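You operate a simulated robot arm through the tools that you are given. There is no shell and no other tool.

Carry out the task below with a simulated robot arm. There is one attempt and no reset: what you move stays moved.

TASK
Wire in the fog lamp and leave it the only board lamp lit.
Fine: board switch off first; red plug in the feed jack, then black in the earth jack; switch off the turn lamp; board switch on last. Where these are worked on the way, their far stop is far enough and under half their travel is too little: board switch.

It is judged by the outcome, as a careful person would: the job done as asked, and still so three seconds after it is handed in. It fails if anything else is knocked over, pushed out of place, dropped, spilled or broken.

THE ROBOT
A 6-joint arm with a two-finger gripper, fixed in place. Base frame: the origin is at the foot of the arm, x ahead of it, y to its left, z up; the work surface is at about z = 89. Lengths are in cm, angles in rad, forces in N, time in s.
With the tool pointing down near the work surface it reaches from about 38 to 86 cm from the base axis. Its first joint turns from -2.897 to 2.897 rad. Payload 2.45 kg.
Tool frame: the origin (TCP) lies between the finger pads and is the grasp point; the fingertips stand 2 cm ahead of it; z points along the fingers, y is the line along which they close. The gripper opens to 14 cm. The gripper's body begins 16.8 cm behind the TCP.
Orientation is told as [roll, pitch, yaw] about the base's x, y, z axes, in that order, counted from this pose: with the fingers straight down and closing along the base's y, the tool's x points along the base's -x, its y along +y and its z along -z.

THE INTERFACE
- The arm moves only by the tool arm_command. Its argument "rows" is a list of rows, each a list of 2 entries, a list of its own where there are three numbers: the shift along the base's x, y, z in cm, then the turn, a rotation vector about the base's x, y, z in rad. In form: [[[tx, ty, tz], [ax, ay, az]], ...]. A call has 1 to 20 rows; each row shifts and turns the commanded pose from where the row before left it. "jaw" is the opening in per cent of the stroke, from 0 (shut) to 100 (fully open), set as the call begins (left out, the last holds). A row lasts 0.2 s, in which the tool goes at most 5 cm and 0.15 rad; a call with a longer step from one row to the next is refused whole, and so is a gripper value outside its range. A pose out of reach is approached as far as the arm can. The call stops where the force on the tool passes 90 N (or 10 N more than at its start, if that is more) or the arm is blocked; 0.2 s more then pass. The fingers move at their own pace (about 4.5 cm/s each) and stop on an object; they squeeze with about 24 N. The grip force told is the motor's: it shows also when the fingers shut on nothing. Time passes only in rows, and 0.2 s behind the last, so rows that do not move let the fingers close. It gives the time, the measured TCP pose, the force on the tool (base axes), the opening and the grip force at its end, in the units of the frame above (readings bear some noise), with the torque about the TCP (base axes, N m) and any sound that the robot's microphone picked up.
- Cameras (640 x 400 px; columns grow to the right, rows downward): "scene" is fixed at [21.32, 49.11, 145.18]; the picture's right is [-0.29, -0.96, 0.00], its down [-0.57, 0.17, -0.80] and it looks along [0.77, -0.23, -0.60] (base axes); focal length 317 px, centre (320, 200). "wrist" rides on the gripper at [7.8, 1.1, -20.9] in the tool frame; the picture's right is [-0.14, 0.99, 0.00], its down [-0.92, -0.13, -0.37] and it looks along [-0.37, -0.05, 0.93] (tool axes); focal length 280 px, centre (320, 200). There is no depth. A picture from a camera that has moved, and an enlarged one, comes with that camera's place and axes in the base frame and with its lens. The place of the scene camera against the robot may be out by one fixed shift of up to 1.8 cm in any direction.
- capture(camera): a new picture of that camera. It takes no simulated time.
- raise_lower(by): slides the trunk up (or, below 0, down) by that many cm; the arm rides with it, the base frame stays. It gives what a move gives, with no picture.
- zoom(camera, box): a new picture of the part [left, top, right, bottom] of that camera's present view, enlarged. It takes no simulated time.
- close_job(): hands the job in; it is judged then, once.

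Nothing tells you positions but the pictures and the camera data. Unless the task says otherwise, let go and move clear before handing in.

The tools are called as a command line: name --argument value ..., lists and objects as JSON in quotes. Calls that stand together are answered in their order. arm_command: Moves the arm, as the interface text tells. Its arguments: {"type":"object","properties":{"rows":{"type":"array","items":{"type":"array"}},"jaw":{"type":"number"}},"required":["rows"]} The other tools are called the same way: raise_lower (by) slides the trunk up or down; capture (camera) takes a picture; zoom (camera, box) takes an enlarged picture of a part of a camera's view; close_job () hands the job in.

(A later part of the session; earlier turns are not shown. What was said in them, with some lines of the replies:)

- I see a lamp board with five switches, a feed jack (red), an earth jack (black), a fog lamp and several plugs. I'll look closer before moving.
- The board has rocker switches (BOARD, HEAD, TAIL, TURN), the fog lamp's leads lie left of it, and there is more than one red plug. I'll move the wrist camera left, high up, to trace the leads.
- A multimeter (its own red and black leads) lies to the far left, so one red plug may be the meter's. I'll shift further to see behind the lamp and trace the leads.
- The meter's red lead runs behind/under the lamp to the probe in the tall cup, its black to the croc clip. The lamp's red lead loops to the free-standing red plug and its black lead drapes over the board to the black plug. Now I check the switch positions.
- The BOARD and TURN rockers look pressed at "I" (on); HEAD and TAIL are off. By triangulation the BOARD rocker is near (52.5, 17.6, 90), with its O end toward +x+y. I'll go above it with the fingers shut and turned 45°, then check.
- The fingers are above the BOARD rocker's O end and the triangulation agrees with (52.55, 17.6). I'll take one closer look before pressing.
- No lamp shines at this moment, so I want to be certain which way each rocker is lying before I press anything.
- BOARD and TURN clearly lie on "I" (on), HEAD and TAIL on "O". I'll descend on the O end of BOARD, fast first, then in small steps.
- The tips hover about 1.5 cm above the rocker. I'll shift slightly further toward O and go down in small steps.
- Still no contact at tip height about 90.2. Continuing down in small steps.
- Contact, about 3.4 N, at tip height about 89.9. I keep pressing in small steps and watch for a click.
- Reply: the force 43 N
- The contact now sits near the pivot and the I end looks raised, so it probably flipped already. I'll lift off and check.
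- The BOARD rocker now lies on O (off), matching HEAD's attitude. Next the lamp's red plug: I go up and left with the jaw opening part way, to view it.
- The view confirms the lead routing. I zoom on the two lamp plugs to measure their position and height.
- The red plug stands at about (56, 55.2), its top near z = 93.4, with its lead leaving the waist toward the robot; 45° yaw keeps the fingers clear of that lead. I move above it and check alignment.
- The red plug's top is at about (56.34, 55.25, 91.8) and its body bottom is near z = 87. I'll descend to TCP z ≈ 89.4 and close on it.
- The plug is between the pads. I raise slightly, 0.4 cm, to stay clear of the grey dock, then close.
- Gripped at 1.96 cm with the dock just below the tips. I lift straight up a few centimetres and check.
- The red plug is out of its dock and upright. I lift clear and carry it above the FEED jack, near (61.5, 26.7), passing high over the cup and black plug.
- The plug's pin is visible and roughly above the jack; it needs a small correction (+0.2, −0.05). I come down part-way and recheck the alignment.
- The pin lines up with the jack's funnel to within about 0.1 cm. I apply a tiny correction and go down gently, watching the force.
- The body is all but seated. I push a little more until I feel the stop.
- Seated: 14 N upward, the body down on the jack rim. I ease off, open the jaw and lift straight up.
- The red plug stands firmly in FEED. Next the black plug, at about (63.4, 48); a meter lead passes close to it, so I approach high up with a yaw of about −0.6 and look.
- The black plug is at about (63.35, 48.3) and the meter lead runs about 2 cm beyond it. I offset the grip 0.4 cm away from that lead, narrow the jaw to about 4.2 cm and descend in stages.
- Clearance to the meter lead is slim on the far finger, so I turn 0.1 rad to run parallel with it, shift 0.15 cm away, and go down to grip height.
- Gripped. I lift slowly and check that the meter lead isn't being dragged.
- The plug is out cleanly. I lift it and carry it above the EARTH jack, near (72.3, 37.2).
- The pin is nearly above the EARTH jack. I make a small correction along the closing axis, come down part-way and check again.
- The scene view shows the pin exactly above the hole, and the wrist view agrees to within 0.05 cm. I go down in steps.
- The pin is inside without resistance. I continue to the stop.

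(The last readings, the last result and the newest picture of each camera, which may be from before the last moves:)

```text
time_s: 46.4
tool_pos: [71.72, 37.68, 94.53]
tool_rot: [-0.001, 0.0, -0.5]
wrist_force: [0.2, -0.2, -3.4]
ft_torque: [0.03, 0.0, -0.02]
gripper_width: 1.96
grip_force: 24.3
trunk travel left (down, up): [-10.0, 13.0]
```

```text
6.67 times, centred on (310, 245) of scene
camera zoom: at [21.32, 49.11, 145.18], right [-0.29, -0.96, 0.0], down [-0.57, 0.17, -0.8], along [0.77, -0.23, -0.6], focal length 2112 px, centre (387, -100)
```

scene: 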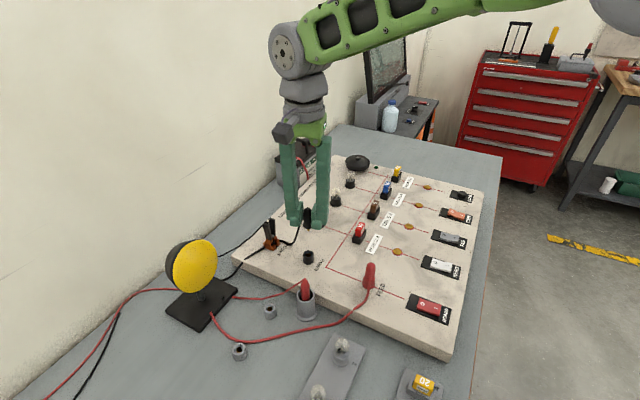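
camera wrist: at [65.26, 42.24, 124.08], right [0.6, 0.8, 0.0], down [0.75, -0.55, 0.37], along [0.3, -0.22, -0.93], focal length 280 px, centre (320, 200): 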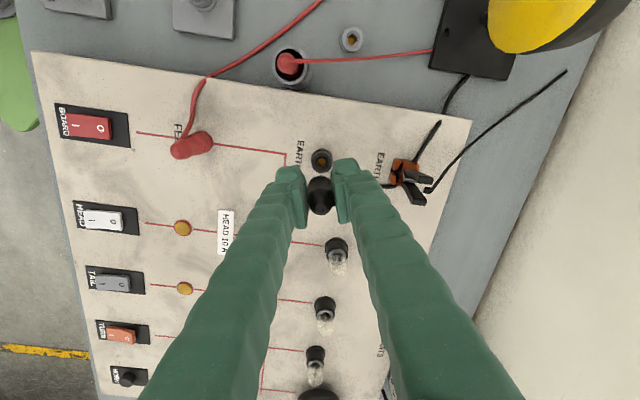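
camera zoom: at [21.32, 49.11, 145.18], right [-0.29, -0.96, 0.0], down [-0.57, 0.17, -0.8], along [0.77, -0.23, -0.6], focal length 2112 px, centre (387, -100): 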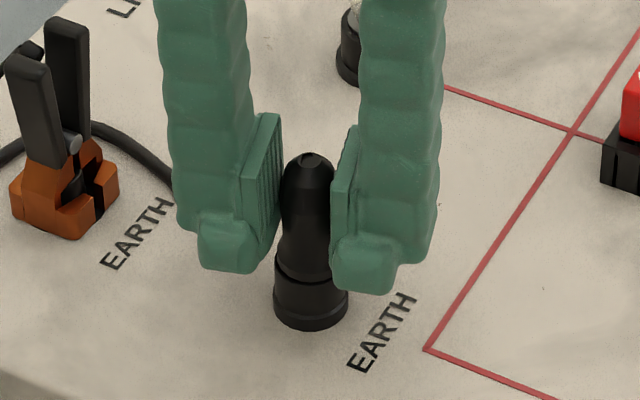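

arm_command --rows '[[[0, 0, -0.1], [0, 0, 0]], [[0, 0, -0.1], [0, 0, 0]], [[0, 0, 0], [0, 0, 0]]]'

zoom --camera "scene" --box '[285, 215, 335, 275]'

```text
time_s: 47.2
tool_pos: [71.6, 37.61, 94.13]
tool_rot: [0.0, 0.001, -0.5]
wrist_force: [-1.1, 0.0, -1.6]
ft_torque: [0.01, -0.02, 0.01]
gripper_width: 1.95
grip_force: 24.0
trunk travel left (down, up): [-10.0, 13.0]
```

```text
6.67 times, centred on (310, 245) of scene
camera zoom: at [21.32, 49.11, 145.18], right [-0.29, -0.96, 0.0], down [-0.57, 0.17, -0.8], along [0.77, -0.23, -0.6], focal length 2112 px, centre (387, -100)
```

zoom: 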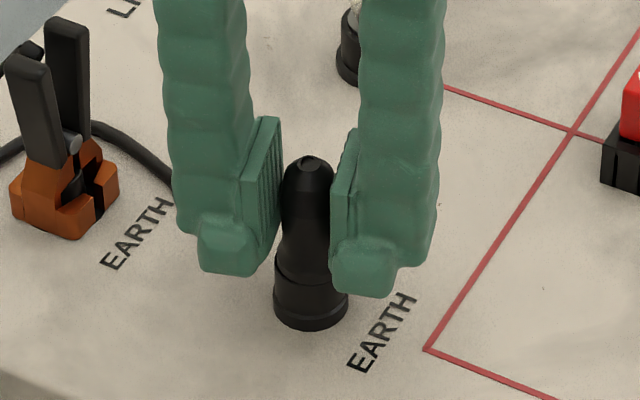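

arm_command --rows '[[[0, 0, -0.1], [0, 0, 0]], [[0, 0, -0.1], [0, 0, 0]], [[0, 0, 0], [0, 0, 0]]]'

zoom --camera "scene" --box '[285, 215, 335, 275]'

```text
time_s: 48.0
tool_pos: [71.73, 37.61, 94.29]
tool_rot: [0.001, -0.002, -0.5]
wrist_force: [-0.3, 0.5, 12.8]
ft_torque: [-0.02, -0.01, -0.03]
gripper_width: 1.93
grip_force: 24.4
trunk travel left (down, up): [-10.0, 13.0]
```

```text
6.67 times, centred on (310, 245) of scene
camera zoom: at [21.32, 49.11, 145.18], right [-0.29, -0.96, 0.0], down [-0.57, 0.17, -0.8], along [0.77, -0.23, -0.6], focal length 2112 px, centre (387, -100)
```

zoom: 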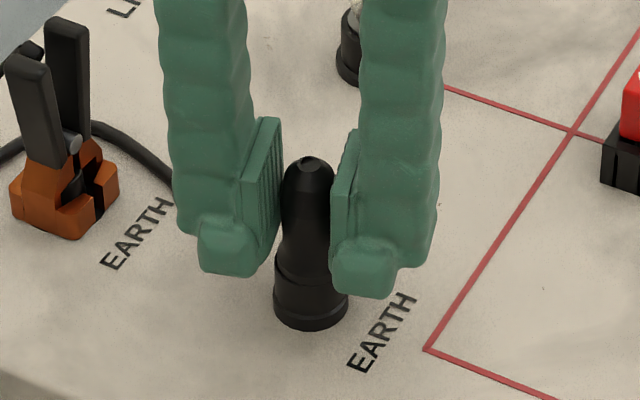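

Seated (12.8 N). I ease off, open the jaw modestly and lift straight up.

arm_command --rows '[[[0, 0, 0.15], [0, 0, 0]], [[0, 0, 0], [0, 0, 0]], [[0, 0, 0], [0, 0, 0]]]' --jaw 27

arm_command --rows '[[[0, 0, 1.5], [0, 0, 0]], [[0, 0, 3], [0, 0, 0]], [[0, 0, 4], [0, 0, 0]], [[0, 0, 4], [0, 0, 0]], [[0, 0, 0], [0, 0, 0]]]'

capture --camera "wrist"

capture --camera "scene"

zoom --camera "scene" --box '[220, 210, 400, 330]'

```text
time_s: 48.8
tool_pos: [71.54, 37.69, 94.18]
tool_rot: [0.0, -0.001, -0.501]
wrist_force: [0.0, -0.3, 0.6]
ft_torque: [-0.03, 0.0, 0.03]
gripper_width: 3.79
grip_force: 0.1
trunk travel left (down, up): [-10.0, 13.0]
```

```text
time_s: 50.0
tool_pos: [71.69, 37.62, 106.76]
tool_rot: [0.001, 0.0, -0.499]
wrist_force: [0.0, -0.3, 0.2]
ft_torque: [0.01, -0.03, -0.01]
gripper_width: 3.79
grip_force: 0.0
trunk travel left (down, up): [-10.0, 13.0]
```

```text
taken
camera wrist: at [65.23, 42.3, 127.71], right [0.6, 0.8, 0.0], down [0.75, -0.55, 0.37], along [0.3, -0.22, -0.93], focal length 280 px, centre (320, 200)
```

wrist: 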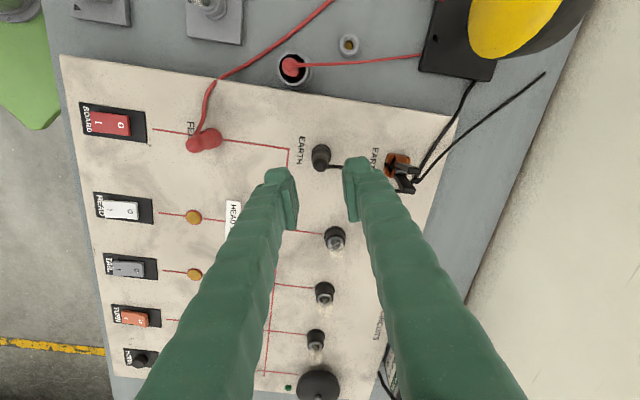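

```text
taken
```

scene: 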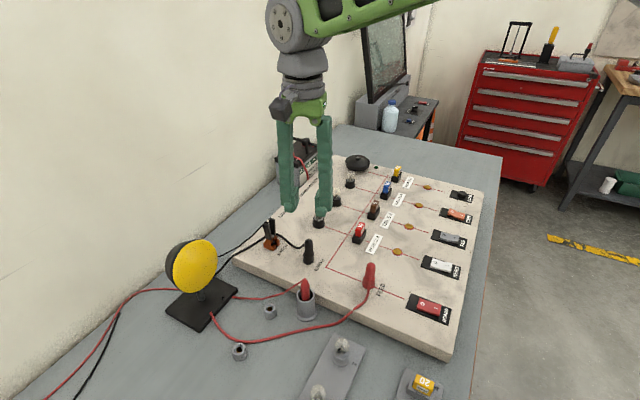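

```text
3.33 times, centred on (310, 270) of scene
camera zoom: at [21.32, 49.11, 145.18], right [-0.29, -0.96, 0.0], down [-0.57, 0.17, -0.8], along [0.77, -0.23, -0.6], focal length 1056 px, centre (353, -33)
```

zoom: 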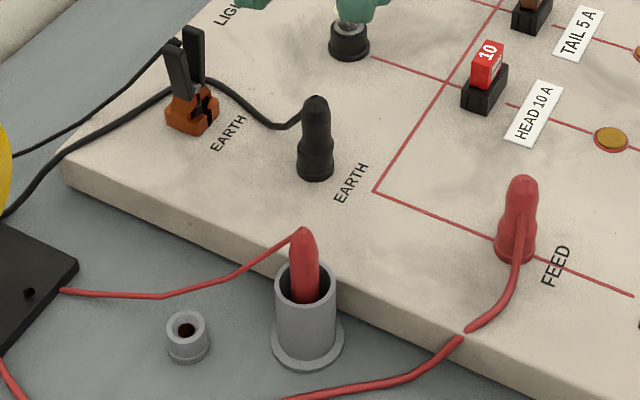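

Both plugs are fully seated and nothing else has moved. Now TURN: its rocker is near (76.2, −6.15), O end toward +x+y. I go above it with the fingers shut.

arm_command --rows '[[[0.53, -3.86, 0], [0, 0, -0.05]], [[0.53, -3.86, 0], [0, 0, -0.1]], [[0.53, -3.86, 0], [0, 0, -0.1]], [[0.53, -3.86, 0], [0, 0, -0.035]], [[0.53, -3.86, 0], [0, 0, 0]], [[0.53, -3.86, 0], [0, 0, 0]], [[0.53, -3.86, 0], [0, 0, 0]], [[0.53, -3.86, 0], [0, 0, 0]], [[0.53, -3.86, 0], [0, 0, 0]], [[0.53, -3.86, 0], [0, 0, 0]], [[0.53, -3.86, 0], [0, 0, 0]], [[0, 0, 0], [0, 0, 0]]]' --jaw 0

capture --camera "wrist"

zoom --camera "wrist" --box '[250, 110, 430, 222]'

capture --camera "scene"

```text
time_s: 52.6
tool_pos: [77.47, -4.95, 106.73]
tool_rot: [-0.001, 0.001, -0.782]
wrist_force: [-0.8, 0.1, -0.5]
ft_torque: [0.04, 0.02, 0.04]
gripper_width: 0.0
grip_force: 23.8
trunk travel left (down, up): [-10.0, 13.0]
```

```text
taken
camera wrist: at [72.6, 1.33, 127.73], right [0.8, 0.6, 0.0], down [0.56, -0.74, 0.37], along [0.22, -0.29, -0.93], focal length 280 px, centre (320, 200)
```

wrist: 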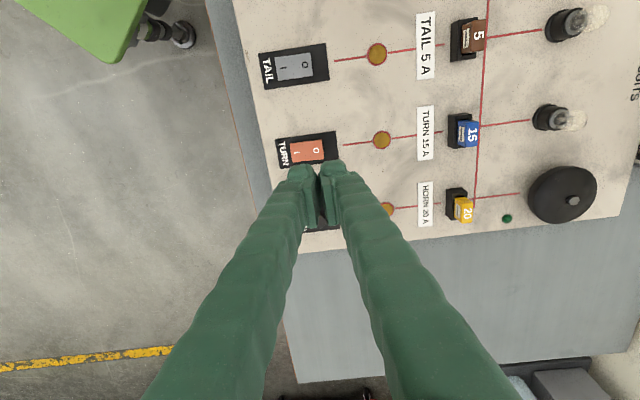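

```text
3.56 times, centred on (340, 166) of wrist
camera zoom: at [72.6, 1.33, 127.73], right [0.8, 0.6, 0.0], down [0.56, -0.74, 0.37], along [0.22, -0.29, -0.93], focal length 997 px, centre (249, 321)
```

zoom: 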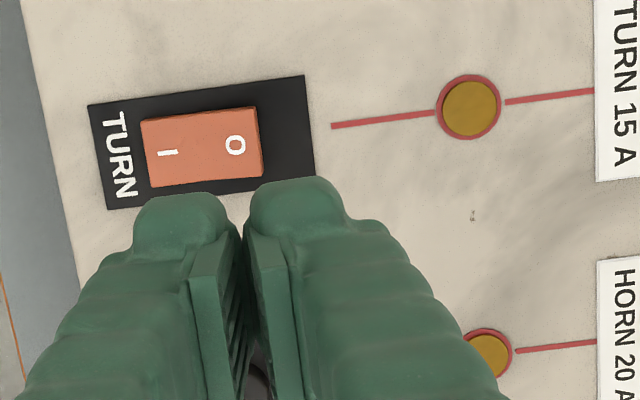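

```text
taken
```

scene: 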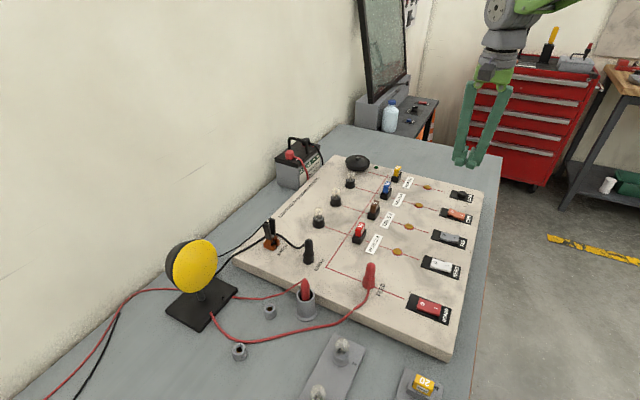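

Aligned over TURN's O end as it was for BOARD. I descend to just above, then press in small steps.

arm_command --rows '[[[0.04, 0.1, -4], [0, 0, 0]], [[0, 0, -4], [0, 0, 0]], [[0, 0, -4], [0, 0, 0]], [[0, 0, -1.5], [0, 0, 0]], [[0, 0, 0], [0, 0, 0]]]'

arm_command --rows '[[[0, 0, -0.2], [0, 0, 0]], [[0, 0, -0.2], [0, 0, 0]], [[0, 0, -0.2], [0, 0, 0]], [[0, 0, 0], [0, 0, 0]]]'

zoom --camera "scene" --box '[430, 190, 490, 240]'

```text
time_s: 53.8
tool_pos: [77.55, -4.74, 93.16]
tool_rot: [0.0, 0.0, -0.786]
wrist_force: [0.4, 0.7, 0.0]
ft_torque: [-0.01, -0.02, -0.02]
gripper_width: 0.01
grip_force: 23.7
trunk travel left (down, up): [-10.0, 13.0]
```

```text
time_s: 54.8
tool_pos: [77.52, -4.76, 92.56]
tool_rot: [-0.001, 0.0, -0.785]
wrist_force: [0.7, 0.3, -0.9]
ft_torque: [0.01, 0.01, 0.01]
gripper_width: 0.0
grip_force: 23.5
trunk travel left (down, up): [-10.0, 13.0]
```

```text
8.00 times, centred on (460, 215) of scene
camera zoom: at [21.32, 49.11, 145.18], right [-0.29, -0.96, 0.0], down [-0.57, 0.17, -0.8], along [0.77, -0.23, -0.6], focal length 2534 px, centre (-800, 80)
```

zoom: 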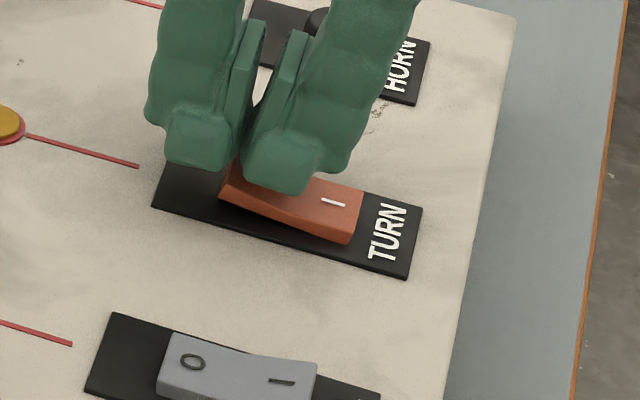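

arm_command --rows '[[[0, 0, -0.2], [0, 0, 0]], [[0, 0, -0.2], [0, 0, 0]], [[0, 0, -0.15], [0, 0, 0]], [[0, 0, 0], [0, 0, 0]]]'

zoom --camera "scene" --box '[430, 190, 490, 240]'

```text
time_s: 55.8
tool_pos: [77.57, -4.64, 92.19]
tool_rot: [0.0, -0.001, -0.785]
wrist_force: [-0.4, 0.3, 1.5]
ft_torque: [-0.02, 0.01, -0.04]
gripper_width: 0.0
grip_force: 24.4
trunk travel left (down, up): [-10.0, 13.0]
```

```text
8.00 times, centred on (460, 215) of scene
camera zoom: at [21.32, 49.11, 145.18], right [-0.29, -0.96, 0.0], down [-0.57, 0.17, -0.8], along [0.77, -0.23, -0.6], focal length 2534 px, centre (-800, 80)
```

zoom: 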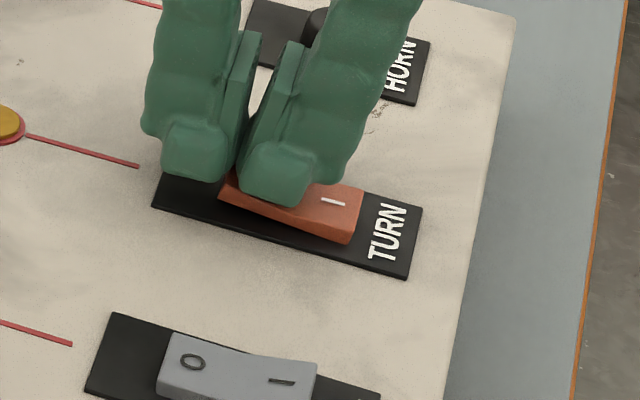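

arm_command --rows '[[[0, 0, -0.15], [0, 0, 0]], [[0, 0, -0.1], [0, 0, 0]], [[0, 0, 0], [0, 0, 0]]]'

zoom --camera "scene" --box '[430, 190, 490, 240]'

```text
time_s: 56.6
tool_pos: [77.59, -4.68, 91.86]
tool_rot: [0.001, 0.0, -0.787]
wrist_force: [0.6, -1.1, 3.9]
ft_torque: [-0.04, 0.03, 0.05]
gripper_width: 0.0
grip_force: 24.0
trunk travel left (down, up): [-10.0, 13.0]
```

```text
8.00 times, centred on (460, 215) of scene
camera zoom: at [21.32, 49.11, 145.18], right [-0.29, -0.96, 0.0], down [-0.57, 0.17, -0.8], along [0.77, -0.23, -0.6], focal length 2534 px, centre (-800, 80)
```

zoom: 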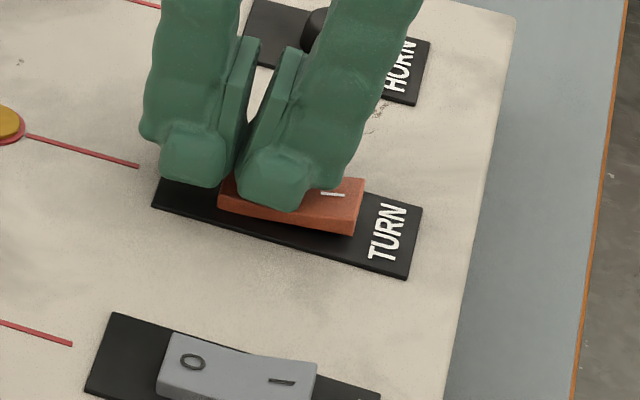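

It has tipped over. A small extra press to confirm the far stop, then I lift off.

arm_command --rows '[[[0, 0, -0.12], [0, 0, 0]], [[0, 0, 0], [0, 0, 0]]]'

arm_command --rows '[[[0, 0, 1], [0, 0, 0]], [[0, 0, 4], [0, 0, 0]], [[0, 0, 4], [0, 0, 0]], [[-2, 2, 4], [0, 0, 0]], [[-2, 2, 0], [0, 0, 0]], [[0, 0, 0], [0, 0, 0]]]'

zoom --camera "scene" --box '[430, 190, 490, 240]'

capture --camera "wrist"

capture --camera "scene"

```text
time_s: 57.2
tool_pos: [77.57, -4.73, 91.88]
tool_rot: [0.001, -0.002, -0.786]
wrist_force: [-0.7, -1.7, 11.9]
ft_torque: [-0.12, 0.13, 0.0]
gripper_width: 0.02
grip_force: 23.8
trunk travel left (down, up): [-10.0, 13.0]
```

```text
time_s: 58.6
tool_pos: [73.64, -0.73, 104.68]
tool_rot: [-0.001, -0.002, -0.786]
wrist_force: [0.0, -0.2, -0.5]
ft_torque: [0.01, 0.02, 0.0]
gripper_width: 0.0
grip_force: 23.8
trunk travel left (down, up): [-10.0, 13.0]
```

```text
8.00 times, centred on (460, 215) of scene
camera zoom: at [21.32, 49.11, 145.18], right [-0.29, -0.96, 0.0], down [-0.57, 0.17, -0.8], along [0.77, -0.23, -0.6], focal length 2534 px, centre (-800, 80)
```

zoom: 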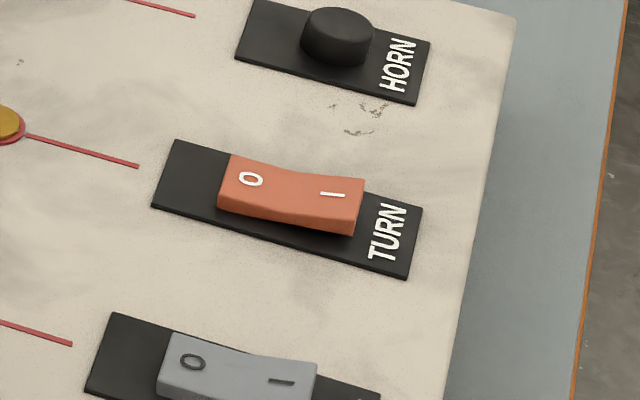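

```text
taken
camera wrist: at [68.82, 5.57, 125.7], right [0.8, 0.6, 0.0], down [0.56, -0.74, 0.37], along [0.22, -0.29, -0.93], focal length 280 px, centre (320, 200)
```

wrist: 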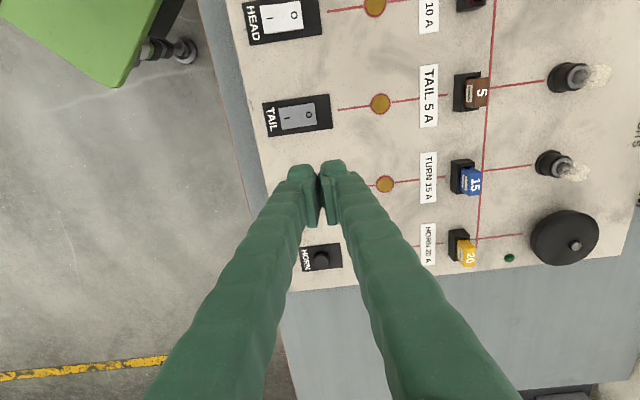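

```text
taken
```

scene: 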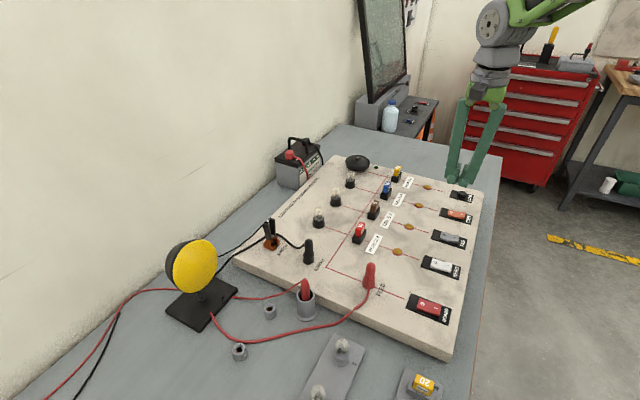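

TURN now lies on O, like TAIL. Last: BOARD on. I go above its I end, near (51.25, 16.3).

arm_command --rows '[[[-3.2, 2.43, 0], [0, 0, 0]], [[-3.2, 2.43, 0], [0, 0, 0]], [[-3.2, 2.43, 0], [0, 0, 0]], [[-3.2, 2.43, 0], [0, 0, 0]], [[-3.2, 2.43, 0], [0, 0, 0]], [[-3.2, 2.43, 0], [0, 0, 0]], [[-3.2, 2.43, 0], [0, 0, 0]], [[0, 0, 0], [0, 0, 0]], [[0, 0, 0], [0, 0, 0]]]'

zoom --camera "wrist" --box '[250, 110, 430, 222]'

capture --camera "scene"

```text
time_s: 60.6
tool_pos: [51.14, 16.24, 104.78]
tool_rot: [0.0, 0.0, -0.786]
wrist_force: [0.6, 0.3, -0.1]
ft_torque: [0.01, 0.01, -0.01]
gripper_width: 0.0
grip_force: 23.9
trunk travel left (down, up): [-10.0, 13.0]
```

```text
3.56 times, centred on (340, 166) of wrist
camera zoom: at [46.29, 22.55, 125.72], right [0.8, 0.6, 0.0], down [0.56, -0.74, 0.37], along [0.22, -0.29, -0.93], focal length 997 px, centre (249, 321)
```

zoom: 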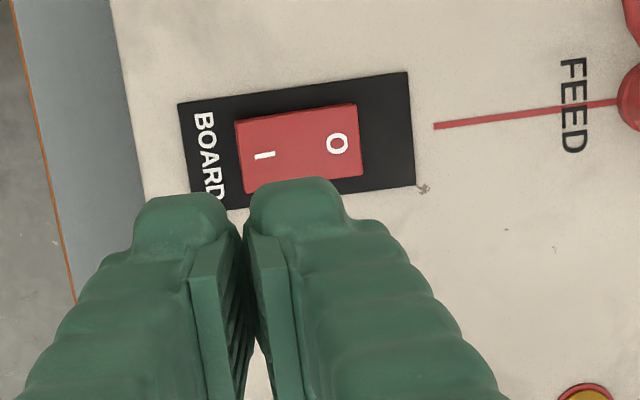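

```text
taken
```

scene: 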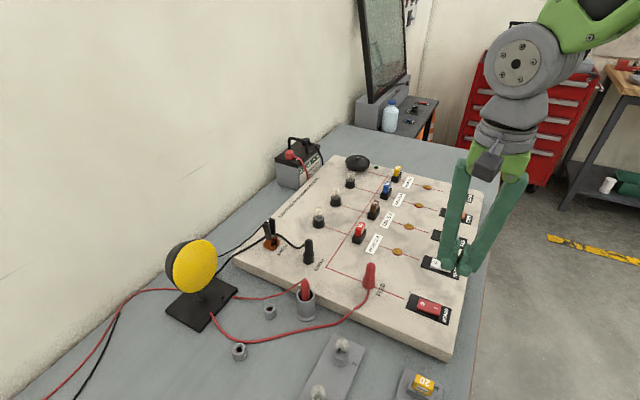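

Aligned over the I end. I descend and press in small steps as before.

arm_command --rows '[[[0.0, -0.05, -4], [0, 0, 0]], [[0, 0, -4], [0, 0, 0]], [[0, 0, -3], [0, 0, 0]], [[0, 0, -0.6], [0, 0, 0]], [[0, 0, 0], [0, 0, 0]]]'

arm_command --rows '[[[0, 0, -0.2], [0, 0, 0]], [[0, 0, -0.2], [0, 0, 0]], [[0, 0, -0.2], [0, 0, 0]], [[0, 0, -0.2], [0, 0, 0]], [[0, 0, 0], [0, 0, 0]]]'

zoom --camera "scene" --box '[390, 270, 470, 340]'

```text
time_s: 61.8
tool_pos: [50.99, 16.13, 93.06]
tool_rot: [-0.001, 0.0, -0.784]
wrist_force: [0.1, 0.5, -0.2]
ft_torque: [0.04, 0.0, -0.01]
gripper_width: 0.0
grip_force: 24.0
trunk travel left (down, up): [-10.0, 13.0]
```

```text
time_s: 63.0
tool_pos: [51.15, 16.22, 92.3]
tool_rot: [0.0, 0.0, -0.787]
wrist_force: [0.9, 0.0, -0.7]
ft_torque: [-0.01, 0.01, -0.02]
gripper_width: 0.0
grip_force: 24.7
trunk travel left (down, up): [-10.0, 13.0]
```

```text
5.71 times, centred on (430, 305) of scene
camera zoom: at [21.32, 49.11, 145.18], right [-0.29, -0.96, 0.0], down [-0.57, 0.17, -0.8], along [0.77, -0.23, -0.6], focal length 1810 px, centre (-309, -400)
```

zoom: 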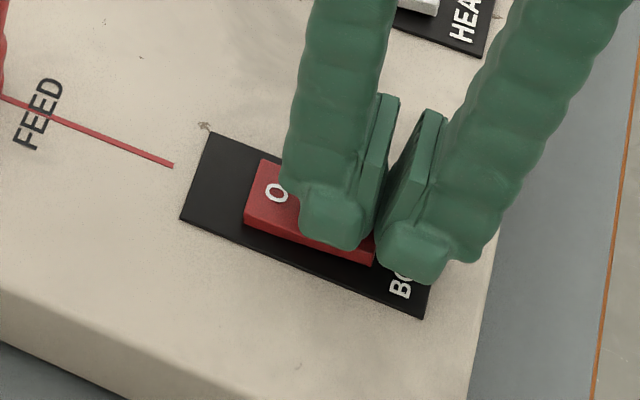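

arm_command --rows '[[[0, 0, -0.15], [0, 0, 0]], [[0, 0, -0.15], [0, 0, 0]], [[0, 0, -0.1], [0, 0, 0]], [[0, 0, 0], [0, 0, 0]]]'

zoom --camera "scene" --box '[390, 270, 470, 340]'

capture --camera "scene"

```text
time_s: 64.0
tool_pos: [51.33, 16.25, 91.9]
tool_rot: [-0.001, 0.0, -0.785]
wrist_force: [-0.4, 0.0, -0.6]
ft_torque: [0.04, 0.04, 0.02]
gripper_width: 0.02
grip_force: 23.9
trunk travel left (down, up): [-10.0, 13.0]
```

```text
5.71 times, centred on (430, 305) of scene
camera zoom: at [21.32, 49.11, 145.18], right [-0.29, -0.96, 0.0], down [-0.57, 0.17, -0.8], along [0.77, -0.23, -0.6], focal length 1810 px, centre (-309, -400)
```

zoom: 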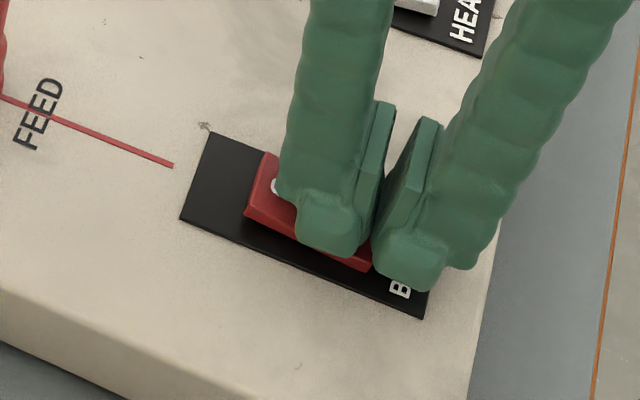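

```text
taken
```

scene: 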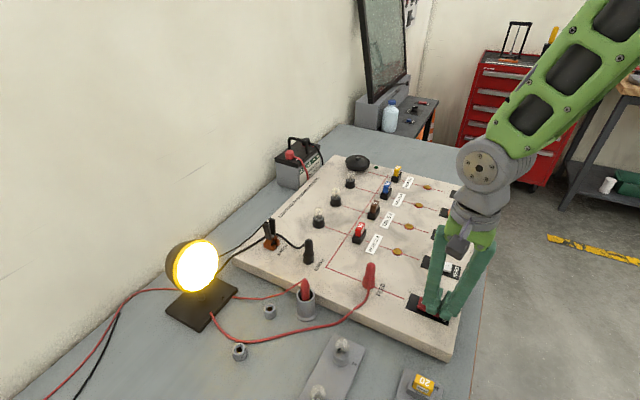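

The fog lamp is lit. I press slightly more to the far stop, then lift clear and check all the lamps.

arm_command --rows '[[[0, 0, -0.1], [0, 0, 0]], [[0, 0, -0.08], [0, 0, 0]], [[0, 0, 0], [0, 0, 0]]]'

arm_command --rows '[[[0, 0, 1], [0, 0, 0]], [[0, 0, 4], [0, 0, 0]], [[0, 0, 4], [0, 0, 0]], [[0, 0, 4], [0, 0, 0]], [[0, -3, 3], [0, 0, 0]], [[0, -4, 0], [0, 0, 0]], [[0, -4, 0], [0, 0, 0]], [[0, 0, 0], [0, 0, 0]], [[0, 0, 0], [0, 0, 0]]]'

capture --camera "scene"

zoom --camera "scene" --box '[290, 140, 490, 330]'

zoom --camera "scene" --box '[400, 285, 460, 330]'

zoom --camera "scene" --box '[140, 210, 400, 370]'

```text
time_s: 64.8
tool_pos: [51.19, 16.11, 91.93]
tool_rot: [0.004, -0.003, -0.785]
wrist_force: [-2.3, 1.3, 24.3]
ft_torque: [0.21, -0.12, 0.02]
gripper_width: 0.02
grip_force: 23.5
trunk travel left (down, up): [-10.0, 13.0]
```

```text
time_s: 66.8
tool_pos: [51.21, 5.24, 107.59]
tool_rot: [0.001, 0.001, -0.783]
wrist_force: [-0.3, 0.2, 0.5]
ft_torque: [-0.05, 0.01, 0.0]
gripper_width: 0.0
grip_force: 24.1
trunk travel left (down, up): [-10.0, 13.0]
```

```text
taken
```

scene: 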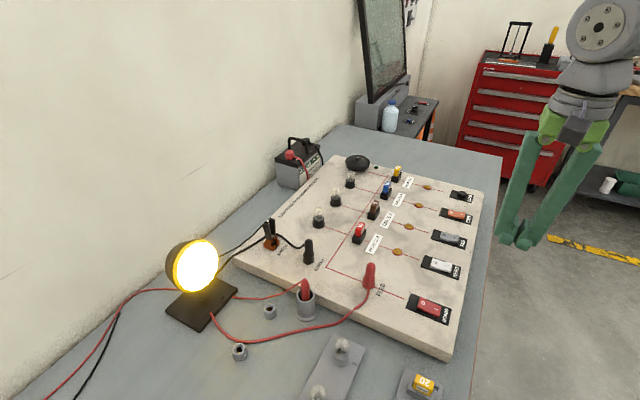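

```text
2.11 times, centred on (390, 235) of scene
camera zoom: at [21.32, 49.11, 145.18], right [-0.29, -0.96, 0.0], down [-0.57, 0.17, -0.8], along [0.77, -0.23, -0.6], focal length 667 px, centre (173, 126)
```

zoom: 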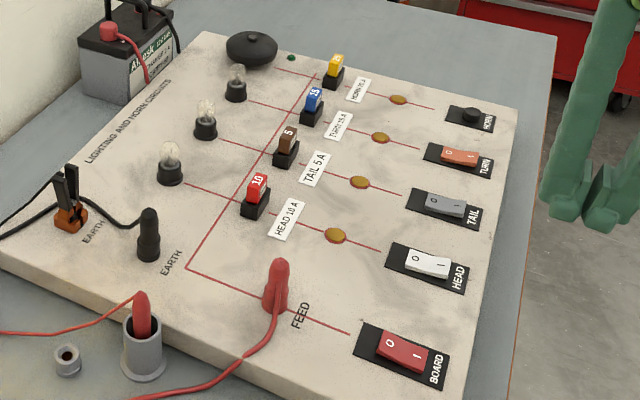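

```text
8.89 times, centred on (430, 308) of scene
camera zoom: at [21.32, 49.11, 145.18], right [-0.29, -0.96, 0.0], down [-0.57, 0.17, -0.8], along [0.77, -0.23, -0.6], focal length 2816 px, centre (-658, -756)
```

zoom: 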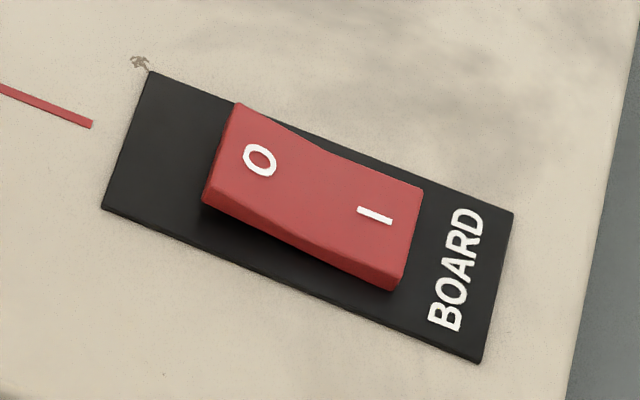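

```text
2.46 times, centred on (270, 290) of scene
camera zoom: at [21.32, 49.11, 145.18], right [-0.29, -0.96, 0.0], down [-0.57, 0.17, -0.8], along [0.77, -0.23, -0.6], focal length 780 px, centre (443, -22)
```

zoom: 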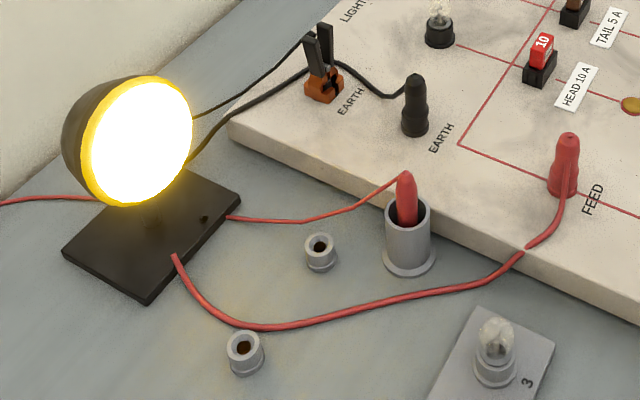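

The fog lamp is lit and the other board lamps are dark. BOARD lies on I and TURN on O, both plugs are seated, nothing else has moved, and the arm is clear. I hand the job in.

close_job

```text
The job is handed in.
```

The fog lamp is wired in and is the only board lamp lit. I handed the job in with the arm clear of the board.

The steps were done in the order you gave:
1. **Board switch off:** the rocker went over to O.
2. **Plugs:** the red plug went into the feed jack first, then the black into the earth jack. Both were pushed down until they stopped.
3. **Turn lamp off:** its rocker is now on O.
4. **Board switch on:** it was pressed to its far stop, and the fog lamp came on.

The last pictures, about two seconds after the board switch went on, showed the head, tail and turn lamps dark. The meter leads, the probe in its cup and the clip were still in place. The turn lamp was never seen lit, even at the start when both its switch and the board switch were on.
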